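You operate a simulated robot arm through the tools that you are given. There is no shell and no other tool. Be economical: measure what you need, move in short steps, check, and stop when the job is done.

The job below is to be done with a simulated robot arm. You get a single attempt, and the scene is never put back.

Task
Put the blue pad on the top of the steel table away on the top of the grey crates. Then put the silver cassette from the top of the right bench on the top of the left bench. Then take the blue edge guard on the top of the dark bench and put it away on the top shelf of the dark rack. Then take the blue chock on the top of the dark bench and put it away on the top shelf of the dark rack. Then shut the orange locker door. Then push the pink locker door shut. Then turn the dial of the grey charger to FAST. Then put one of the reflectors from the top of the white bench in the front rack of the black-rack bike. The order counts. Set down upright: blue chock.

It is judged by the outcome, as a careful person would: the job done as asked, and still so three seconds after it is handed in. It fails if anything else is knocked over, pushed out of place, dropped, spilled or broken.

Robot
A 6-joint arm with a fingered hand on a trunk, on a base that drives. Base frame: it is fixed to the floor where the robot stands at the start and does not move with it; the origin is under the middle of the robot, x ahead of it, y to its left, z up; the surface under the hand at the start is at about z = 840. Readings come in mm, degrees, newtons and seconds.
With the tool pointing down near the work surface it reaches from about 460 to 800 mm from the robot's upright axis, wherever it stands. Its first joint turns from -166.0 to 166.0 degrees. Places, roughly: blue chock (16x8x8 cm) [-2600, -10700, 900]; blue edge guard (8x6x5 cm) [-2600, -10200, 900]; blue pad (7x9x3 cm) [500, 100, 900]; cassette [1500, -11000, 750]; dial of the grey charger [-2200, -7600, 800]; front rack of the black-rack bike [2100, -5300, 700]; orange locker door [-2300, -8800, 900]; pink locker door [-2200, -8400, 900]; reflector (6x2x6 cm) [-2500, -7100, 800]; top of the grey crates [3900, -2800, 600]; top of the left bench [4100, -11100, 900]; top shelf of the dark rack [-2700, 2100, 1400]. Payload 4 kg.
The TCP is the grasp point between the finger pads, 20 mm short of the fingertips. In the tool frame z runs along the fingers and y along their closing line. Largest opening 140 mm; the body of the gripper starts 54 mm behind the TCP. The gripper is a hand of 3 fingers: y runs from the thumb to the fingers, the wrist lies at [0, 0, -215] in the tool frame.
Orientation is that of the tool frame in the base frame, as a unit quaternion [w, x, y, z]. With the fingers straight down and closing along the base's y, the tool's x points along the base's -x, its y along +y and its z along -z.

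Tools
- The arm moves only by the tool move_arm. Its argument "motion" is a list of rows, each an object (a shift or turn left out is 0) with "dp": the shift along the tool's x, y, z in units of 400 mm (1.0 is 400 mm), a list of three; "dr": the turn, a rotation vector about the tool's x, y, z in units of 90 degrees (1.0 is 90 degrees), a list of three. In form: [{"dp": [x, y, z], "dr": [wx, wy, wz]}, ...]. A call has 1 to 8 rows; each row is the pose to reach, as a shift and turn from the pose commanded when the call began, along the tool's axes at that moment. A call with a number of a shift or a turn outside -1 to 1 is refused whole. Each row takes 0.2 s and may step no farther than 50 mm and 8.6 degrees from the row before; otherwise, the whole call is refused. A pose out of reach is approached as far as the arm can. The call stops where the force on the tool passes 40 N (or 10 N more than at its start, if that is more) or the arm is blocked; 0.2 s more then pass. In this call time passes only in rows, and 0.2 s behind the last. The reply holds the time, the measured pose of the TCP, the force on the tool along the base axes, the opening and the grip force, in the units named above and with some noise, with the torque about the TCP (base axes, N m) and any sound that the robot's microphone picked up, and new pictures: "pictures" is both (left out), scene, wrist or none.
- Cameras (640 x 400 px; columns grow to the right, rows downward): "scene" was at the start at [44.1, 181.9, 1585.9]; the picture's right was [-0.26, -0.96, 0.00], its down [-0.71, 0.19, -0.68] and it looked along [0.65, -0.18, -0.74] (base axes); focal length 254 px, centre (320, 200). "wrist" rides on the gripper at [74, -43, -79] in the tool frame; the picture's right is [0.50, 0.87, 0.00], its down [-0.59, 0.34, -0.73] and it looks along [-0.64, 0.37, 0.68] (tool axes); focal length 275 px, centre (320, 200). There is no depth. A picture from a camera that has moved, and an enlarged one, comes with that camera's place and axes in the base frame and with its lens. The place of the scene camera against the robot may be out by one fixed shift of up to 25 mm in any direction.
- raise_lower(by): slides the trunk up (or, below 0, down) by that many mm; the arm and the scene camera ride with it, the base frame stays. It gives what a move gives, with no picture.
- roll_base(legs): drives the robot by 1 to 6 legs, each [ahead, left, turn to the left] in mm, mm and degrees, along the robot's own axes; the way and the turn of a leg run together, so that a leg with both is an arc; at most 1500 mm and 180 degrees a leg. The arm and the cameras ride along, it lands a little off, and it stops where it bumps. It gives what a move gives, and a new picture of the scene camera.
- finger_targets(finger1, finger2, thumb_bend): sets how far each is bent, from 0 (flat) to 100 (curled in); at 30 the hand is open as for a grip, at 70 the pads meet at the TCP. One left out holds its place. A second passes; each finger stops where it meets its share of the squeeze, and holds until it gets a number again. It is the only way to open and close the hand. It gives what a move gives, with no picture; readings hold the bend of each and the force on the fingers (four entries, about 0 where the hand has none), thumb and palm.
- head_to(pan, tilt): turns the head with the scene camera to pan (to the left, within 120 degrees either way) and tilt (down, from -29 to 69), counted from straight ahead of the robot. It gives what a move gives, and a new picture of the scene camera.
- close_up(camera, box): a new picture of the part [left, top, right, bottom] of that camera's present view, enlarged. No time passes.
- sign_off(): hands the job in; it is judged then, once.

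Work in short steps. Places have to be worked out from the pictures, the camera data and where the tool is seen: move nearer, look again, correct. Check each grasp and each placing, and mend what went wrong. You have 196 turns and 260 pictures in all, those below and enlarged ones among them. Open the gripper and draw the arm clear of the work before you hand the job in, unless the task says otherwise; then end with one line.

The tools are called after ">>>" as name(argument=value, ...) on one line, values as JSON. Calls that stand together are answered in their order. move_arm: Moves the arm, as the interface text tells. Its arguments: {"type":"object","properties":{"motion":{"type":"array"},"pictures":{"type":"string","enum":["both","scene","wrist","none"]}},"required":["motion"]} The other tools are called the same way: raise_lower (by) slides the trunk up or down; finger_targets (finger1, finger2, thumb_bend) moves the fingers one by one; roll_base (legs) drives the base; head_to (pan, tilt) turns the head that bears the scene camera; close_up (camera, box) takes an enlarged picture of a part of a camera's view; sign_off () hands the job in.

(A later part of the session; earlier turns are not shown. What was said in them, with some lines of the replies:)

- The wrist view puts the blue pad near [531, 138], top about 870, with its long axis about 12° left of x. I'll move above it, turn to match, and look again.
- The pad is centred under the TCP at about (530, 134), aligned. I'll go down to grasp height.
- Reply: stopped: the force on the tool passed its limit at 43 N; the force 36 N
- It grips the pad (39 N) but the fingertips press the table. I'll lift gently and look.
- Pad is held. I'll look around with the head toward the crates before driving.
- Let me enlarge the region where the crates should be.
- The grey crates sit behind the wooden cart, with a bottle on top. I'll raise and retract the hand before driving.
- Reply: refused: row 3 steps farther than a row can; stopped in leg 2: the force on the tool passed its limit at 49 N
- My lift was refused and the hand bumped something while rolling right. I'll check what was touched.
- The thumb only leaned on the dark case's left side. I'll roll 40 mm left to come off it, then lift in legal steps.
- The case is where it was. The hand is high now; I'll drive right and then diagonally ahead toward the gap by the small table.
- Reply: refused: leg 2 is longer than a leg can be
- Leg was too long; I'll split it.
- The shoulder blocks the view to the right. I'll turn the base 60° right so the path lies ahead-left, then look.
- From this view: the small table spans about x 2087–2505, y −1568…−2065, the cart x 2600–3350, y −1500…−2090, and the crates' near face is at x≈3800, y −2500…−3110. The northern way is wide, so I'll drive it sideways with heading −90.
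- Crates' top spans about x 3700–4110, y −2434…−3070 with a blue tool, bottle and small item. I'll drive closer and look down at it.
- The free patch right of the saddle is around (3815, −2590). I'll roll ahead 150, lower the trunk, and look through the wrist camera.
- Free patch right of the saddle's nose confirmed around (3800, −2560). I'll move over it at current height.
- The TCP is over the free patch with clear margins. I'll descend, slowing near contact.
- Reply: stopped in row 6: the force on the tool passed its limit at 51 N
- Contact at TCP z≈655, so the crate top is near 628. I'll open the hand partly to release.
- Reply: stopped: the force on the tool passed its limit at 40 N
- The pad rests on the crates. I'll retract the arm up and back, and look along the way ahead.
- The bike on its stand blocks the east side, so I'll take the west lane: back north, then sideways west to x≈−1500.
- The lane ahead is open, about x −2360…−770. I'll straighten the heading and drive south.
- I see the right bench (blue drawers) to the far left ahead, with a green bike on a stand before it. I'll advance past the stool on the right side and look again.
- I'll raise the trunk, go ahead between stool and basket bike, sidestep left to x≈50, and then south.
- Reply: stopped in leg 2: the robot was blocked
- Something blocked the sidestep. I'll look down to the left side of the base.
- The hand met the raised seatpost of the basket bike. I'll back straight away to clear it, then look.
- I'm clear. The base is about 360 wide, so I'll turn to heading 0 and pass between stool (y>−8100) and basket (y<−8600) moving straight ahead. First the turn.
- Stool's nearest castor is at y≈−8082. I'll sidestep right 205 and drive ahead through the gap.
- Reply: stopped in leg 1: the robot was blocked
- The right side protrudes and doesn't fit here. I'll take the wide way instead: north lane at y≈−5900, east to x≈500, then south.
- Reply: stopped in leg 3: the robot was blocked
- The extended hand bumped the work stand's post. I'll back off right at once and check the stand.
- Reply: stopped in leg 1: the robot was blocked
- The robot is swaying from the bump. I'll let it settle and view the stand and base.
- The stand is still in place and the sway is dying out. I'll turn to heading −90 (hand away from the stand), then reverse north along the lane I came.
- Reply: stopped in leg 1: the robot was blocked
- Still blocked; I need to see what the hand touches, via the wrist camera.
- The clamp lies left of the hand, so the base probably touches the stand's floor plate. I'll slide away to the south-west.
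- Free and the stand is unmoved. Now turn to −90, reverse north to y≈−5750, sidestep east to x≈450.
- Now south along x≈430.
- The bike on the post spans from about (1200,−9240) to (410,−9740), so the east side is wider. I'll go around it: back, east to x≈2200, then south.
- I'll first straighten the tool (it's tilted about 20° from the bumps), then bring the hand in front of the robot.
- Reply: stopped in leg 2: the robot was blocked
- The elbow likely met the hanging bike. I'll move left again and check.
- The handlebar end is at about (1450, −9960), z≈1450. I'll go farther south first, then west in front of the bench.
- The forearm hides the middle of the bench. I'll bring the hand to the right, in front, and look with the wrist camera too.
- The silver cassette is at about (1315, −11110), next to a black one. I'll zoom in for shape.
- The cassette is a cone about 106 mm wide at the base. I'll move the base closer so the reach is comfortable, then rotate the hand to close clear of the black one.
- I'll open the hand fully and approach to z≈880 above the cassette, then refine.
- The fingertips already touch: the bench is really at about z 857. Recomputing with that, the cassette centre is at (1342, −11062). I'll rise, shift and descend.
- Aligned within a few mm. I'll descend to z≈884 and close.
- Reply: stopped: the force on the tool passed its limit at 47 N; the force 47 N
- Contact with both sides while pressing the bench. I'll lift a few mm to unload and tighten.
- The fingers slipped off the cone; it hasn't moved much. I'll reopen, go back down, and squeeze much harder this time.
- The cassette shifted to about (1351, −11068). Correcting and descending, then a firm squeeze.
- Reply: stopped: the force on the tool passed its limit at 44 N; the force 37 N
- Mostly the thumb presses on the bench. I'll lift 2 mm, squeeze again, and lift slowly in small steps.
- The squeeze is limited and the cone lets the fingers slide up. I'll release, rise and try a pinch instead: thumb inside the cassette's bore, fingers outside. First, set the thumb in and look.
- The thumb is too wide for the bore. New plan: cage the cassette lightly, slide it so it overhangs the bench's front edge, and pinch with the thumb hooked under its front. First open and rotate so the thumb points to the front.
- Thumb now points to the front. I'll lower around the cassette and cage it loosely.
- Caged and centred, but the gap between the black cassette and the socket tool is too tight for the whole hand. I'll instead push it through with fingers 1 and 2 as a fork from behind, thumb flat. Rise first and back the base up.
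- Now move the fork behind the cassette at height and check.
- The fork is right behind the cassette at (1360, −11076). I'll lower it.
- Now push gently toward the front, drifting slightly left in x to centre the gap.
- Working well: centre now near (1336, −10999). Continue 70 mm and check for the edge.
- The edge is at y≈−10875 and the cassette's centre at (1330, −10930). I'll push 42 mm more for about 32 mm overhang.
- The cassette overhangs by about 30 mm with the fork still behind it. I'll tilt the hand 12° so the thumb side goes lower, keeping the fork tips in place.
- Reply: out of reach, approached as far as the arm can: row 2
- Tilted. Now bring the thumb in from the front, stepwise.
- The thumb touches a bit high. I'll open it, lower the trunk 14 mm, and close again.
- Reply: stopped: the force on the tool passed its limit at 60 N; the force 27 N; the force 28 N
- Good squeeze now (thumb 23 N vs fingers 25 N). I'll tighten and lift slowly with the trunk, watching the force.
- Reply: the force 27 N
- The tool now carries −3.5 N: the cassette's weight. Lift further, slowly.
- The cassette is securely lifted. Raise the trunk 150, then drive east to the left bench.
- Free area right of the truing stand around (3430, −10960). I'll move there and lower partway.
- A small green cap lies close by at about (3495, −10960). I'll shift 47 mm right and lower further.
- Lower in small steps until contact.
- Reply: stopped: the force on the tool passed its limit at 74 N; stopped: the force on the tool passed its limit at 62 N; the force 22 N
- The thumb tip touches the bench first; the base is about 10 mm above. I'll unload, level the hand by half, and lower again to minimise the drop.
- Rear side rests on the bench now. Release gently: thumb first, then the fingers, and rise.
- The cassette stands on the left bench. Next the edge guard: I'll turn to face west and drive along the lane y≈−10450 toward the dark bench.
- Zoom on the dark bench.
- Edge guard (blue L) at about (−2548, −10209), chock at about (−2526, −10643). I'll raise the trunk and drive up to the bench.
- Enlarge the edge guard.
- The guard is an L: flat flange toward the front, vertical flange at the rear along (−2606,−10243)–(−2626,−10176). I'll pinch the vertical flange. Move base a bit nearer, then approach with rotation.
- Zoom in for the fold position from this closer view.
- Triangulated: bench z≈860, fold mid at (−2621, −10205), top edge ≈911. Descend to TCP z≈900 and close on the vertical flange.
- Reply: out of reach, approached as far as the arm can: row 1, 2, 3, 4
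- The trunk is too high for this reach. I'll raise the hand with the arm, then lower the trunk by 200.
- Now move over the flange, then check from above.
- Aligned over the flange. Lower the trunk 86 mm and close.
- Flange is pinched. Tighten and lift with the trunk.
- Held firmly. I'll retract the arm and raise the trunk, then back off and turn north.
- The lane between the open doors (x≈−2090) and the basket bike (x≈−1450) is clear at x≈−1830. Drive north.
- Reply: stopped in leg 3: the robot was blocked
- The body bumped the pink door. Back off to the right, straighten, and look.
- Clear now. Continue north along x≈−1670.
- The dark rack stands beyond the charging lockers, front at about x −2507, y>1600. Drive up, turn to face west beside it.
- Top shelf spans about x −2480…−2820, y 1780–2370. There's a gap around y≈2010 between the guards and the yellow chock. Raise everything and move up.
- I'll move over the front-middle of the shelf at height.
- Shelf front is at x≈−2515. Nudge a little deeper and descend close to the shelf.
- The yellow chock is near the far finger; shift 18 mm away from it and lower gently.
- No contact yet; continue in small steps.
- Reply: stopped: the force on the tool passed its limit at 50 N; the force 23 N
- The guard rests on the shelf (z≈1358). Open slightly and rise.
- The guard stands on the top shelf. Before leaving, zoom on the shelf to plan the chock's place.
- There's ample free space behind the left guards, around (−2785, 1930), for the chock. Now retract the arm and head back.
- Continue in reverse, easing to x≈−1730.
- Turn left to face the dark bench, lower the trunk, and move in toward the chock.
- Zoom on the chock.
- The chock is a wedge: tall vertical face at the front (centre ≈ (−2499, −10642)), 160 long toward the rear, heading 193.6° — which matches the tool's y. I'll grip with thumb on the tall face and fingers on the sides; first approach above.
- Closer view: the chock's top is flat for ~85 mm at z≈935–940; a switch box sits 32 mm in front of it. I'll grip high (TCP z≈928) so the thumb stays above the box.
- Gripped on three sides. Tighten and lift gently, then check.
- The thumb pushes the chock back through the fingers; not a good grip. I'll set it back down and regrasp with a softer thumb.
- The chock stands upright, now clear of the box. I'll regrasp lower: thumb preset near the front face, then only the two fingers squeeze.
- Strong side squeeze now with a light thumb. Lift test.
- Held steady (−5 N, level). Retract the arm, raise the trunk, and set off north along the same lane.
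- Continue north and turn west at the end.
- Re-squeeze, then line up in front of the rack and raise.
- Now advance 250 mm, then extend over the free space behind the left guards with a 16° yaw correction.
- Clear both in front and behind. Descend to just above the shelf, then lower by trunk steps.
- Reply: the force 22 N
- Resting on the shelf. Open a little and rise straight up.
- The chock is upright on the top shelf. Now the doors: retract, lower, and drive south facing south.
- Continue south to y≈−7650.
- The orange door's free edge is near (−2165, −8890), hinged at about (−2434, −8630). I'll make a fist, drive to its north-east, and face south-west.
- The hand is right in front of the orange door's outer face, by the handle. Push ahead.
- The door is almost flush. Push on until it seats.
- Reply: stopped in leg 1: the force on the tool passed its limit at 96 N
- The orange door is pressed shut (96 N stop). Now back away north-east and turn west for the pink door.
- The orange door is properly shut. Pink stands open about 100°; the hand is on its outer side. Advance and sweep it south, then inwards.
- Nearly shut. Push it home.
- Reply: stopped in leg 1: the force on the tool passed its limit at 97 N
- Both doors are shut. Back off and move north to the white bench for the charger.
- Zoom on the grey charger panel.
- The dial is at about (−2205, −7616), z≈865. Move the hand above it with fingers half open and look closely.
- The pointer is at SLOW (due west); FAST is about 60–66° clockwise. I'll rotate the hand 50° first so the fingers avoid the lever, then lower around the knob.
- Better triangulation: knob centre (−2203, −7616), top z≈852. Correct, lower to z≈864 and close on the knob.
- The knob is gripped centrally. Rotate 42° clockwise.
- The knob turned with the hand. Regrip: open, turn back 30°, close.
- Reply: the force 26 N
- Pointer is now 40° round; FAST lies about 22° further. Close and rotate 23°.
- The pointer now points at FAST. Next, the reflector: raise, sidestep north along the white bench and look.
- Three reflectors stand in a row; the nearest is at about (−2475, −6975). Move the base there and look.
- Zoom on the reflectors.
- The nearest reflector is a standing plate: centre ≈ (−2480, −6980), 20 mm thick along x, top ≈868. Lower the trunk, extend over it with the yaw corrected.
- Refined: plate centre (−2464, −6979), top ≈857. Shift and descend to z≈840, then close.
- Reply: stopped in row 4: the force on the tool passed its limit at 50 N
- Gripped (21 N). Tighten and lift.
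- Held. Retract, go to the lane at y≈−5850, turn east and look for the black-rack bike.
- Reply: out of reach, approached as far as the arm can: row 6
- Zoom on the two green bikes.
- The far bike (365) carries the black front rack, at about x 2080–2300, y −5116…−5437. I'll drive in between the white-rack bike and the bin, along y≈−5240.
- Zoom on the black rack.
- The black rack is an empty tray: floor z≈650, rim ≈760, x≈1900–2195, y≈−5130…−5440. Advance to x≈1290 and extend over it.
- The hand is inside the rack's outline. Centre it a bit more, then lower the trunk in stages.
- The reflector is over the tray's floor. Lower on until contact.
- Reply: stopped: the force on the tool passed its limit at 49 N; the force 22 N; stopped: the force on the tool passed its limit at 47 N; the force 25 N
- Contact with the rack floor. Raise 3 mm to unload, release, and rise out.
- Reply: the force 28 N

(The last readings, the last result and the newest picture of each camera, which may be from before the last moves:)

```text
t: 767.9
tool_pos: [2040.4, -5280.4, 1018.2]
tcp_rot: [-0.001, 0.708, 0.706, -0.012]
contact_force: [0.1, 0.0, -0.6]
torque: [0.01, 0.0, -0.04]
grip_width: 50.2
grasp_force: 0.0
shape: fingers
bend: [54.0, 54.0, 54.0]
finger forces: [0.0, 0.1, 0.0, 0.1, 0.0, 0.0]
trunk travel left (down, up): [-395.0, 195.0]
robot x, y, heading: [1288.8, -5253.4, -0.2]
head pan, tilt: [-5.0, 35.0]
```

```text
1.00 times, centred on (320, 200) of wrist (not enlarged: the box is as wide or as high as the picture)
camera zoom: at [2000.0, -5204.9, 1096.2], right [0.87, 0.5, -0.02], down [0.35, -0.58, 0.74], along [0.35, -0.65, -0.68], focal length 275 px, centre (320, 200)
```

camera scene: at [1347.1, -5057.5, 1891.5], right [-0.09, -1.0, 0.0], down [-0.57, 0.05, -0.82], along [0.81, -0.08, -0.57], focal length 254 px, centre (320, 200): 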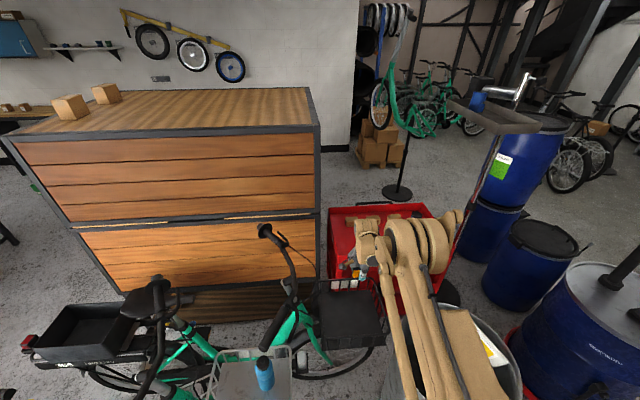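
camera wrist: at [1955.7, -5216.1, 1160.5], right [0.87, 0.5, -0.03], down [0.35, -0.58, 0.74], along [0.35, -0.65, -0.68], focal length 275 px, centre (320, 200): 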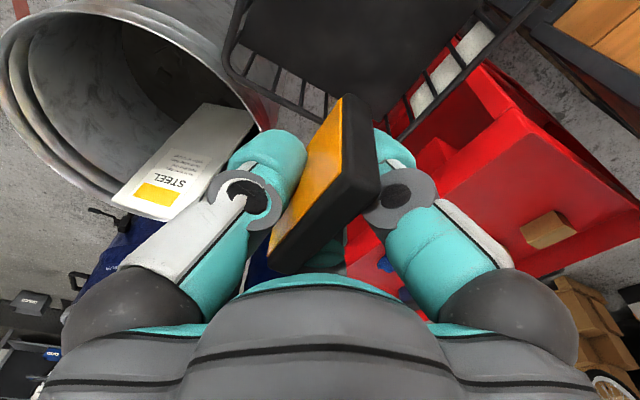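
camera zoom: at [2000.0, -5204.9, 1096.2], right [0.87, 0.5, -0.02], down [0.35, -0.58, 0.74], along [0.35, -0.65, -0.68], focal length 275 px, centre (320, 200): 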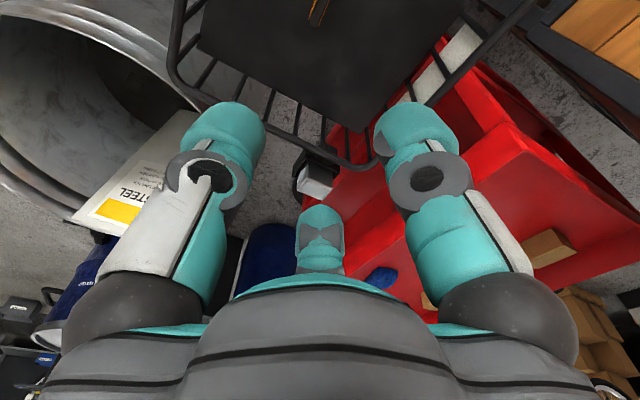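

The reflector stands in the black rack. Retract the arm, back off, open the hand, and take a last look.

>>> move_arm(motion=[{"dp": [0, -0.1, 0]}, {"dp": [0, -0.2, 0]}, {"dp": [0, -0.3, 0]}, {"dp": [0, -0.4, 0]}, {"dp": [0, -0.5, 0]}], pictures="none")

>>> roll_base(legs=[[-700, 0, 0]])

>>> finger_targets(finger1=30, finger2=30, thumb_bend=30)

>>> close_up(camera="scene", box=[230, 140, 430, 265])

```text
t: 769.1
tool_pos: [1838.0, -5280.4, 1022.2]
tcp_rot: [0.0, 0.709, 0.705, -0.012]
contact_force: [-0.5, -0.2, -0.2]
torque: [-0.01, -0.04, 0.01]
grip_width: 50.5
grasp_force: 0.1
shape: fingers
bend: [54.0, 54.0, 54.0]
finger forces: [0.0, 0.1, 0.1, 0.0, 0.0, 0.0]
trunk travel left (down, up): [-395.0, 195.0]
robot x, y, heading: [1287.8, -5254.3, -0.6]
head pan, tilt: [-5.0, 35.0]
```

```text
t: 772.9
tool_pos: [1146.7, -5275.6, 1021.7]
tcp_rot: [-0.001, 0.708, 0.706, -0.012]
contact_force: [-0.2, -0.9, 0.3]
torque: [0.02, 0.0, -0.01]
grip_width: 50.9
grasp_force: 0.1
shape: fingers
bend: [54.0, 54.0, 54.0]
finger forces: [0.0, 0.0, 0.1, 0.0, 0.0, 0.0]
trunk travel left (down, up): [-395.0, 195.0]
robot x, y, heading: [596.2, -5248.9, -0.3]
head pan, tilt: [-5.0, 35.0]
camera scene: at [652.5, -5053.2, 1824.3], right [-0.09, -1.0, 0.0], down [-0.57, 0.05, -0.82], along [0.82, -0.08, -0.57], focal length 254 px, centre (320, 200)
```

scene: 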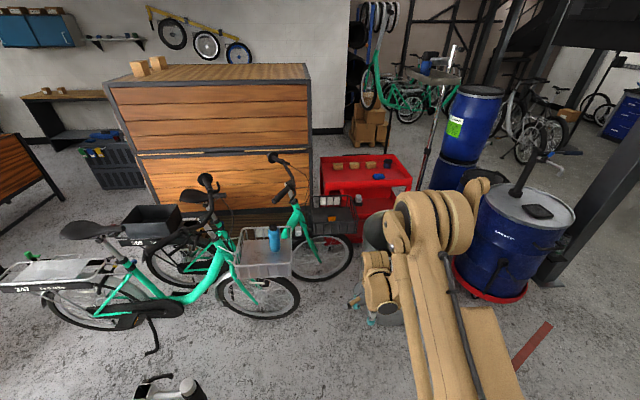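

```text
t: 773.9
tool_pos: [1146.8, -5274.9, 1021.4]
tcp_rot: [-0.001, 0.708, 0.706, -0.011]
contact_force: [0.4, 0.8, 0.5]
torque: [0.0, -0.03, 0.01]
grip_width: 124.2
grasp_force: 0.1
shape: fingers
bend: [30.0, 30.0, 30.0]
finger forces: [0.0, 0.0, 0.0, 0.0, 0.1, 0.0]
trunk travel left (down, up): [-395.0, 195.0]
robot x, y, heading: [598.2, -5249.5, -0.1]
head pan, tilt: [-5.0, 35.0]
```

```text
3.20 times, centred on (330, 202) of scene
camera zoom: at [653.4, -5053.2, 1824.3], right [-0.09, -1.0, 0.0], down [-0.57, 0.05, -0.82], along [0.82, -0.08, -0.57], focal length 813 px, centre (288, 192)
```

zoom: 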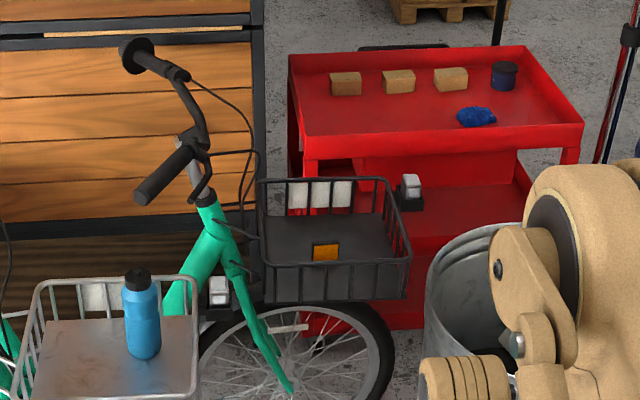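

The reflector stands in the black front rack, the hand is open and the arm is clear. All eight steps are done in order, so I'm handing in.

>>> sign_off()

```text
The job is handed in.
```

I did all eight steps in the order you asked and handed the job in. The dial pointer reads about 4° past the centre of the FAST label. On the way the robot bumped the dark case, the basket bike, a work stand, the green bike on its stand and the pink door. I saw none of them fall; the bump only swung the pink door wider, and I shut it afterwards.
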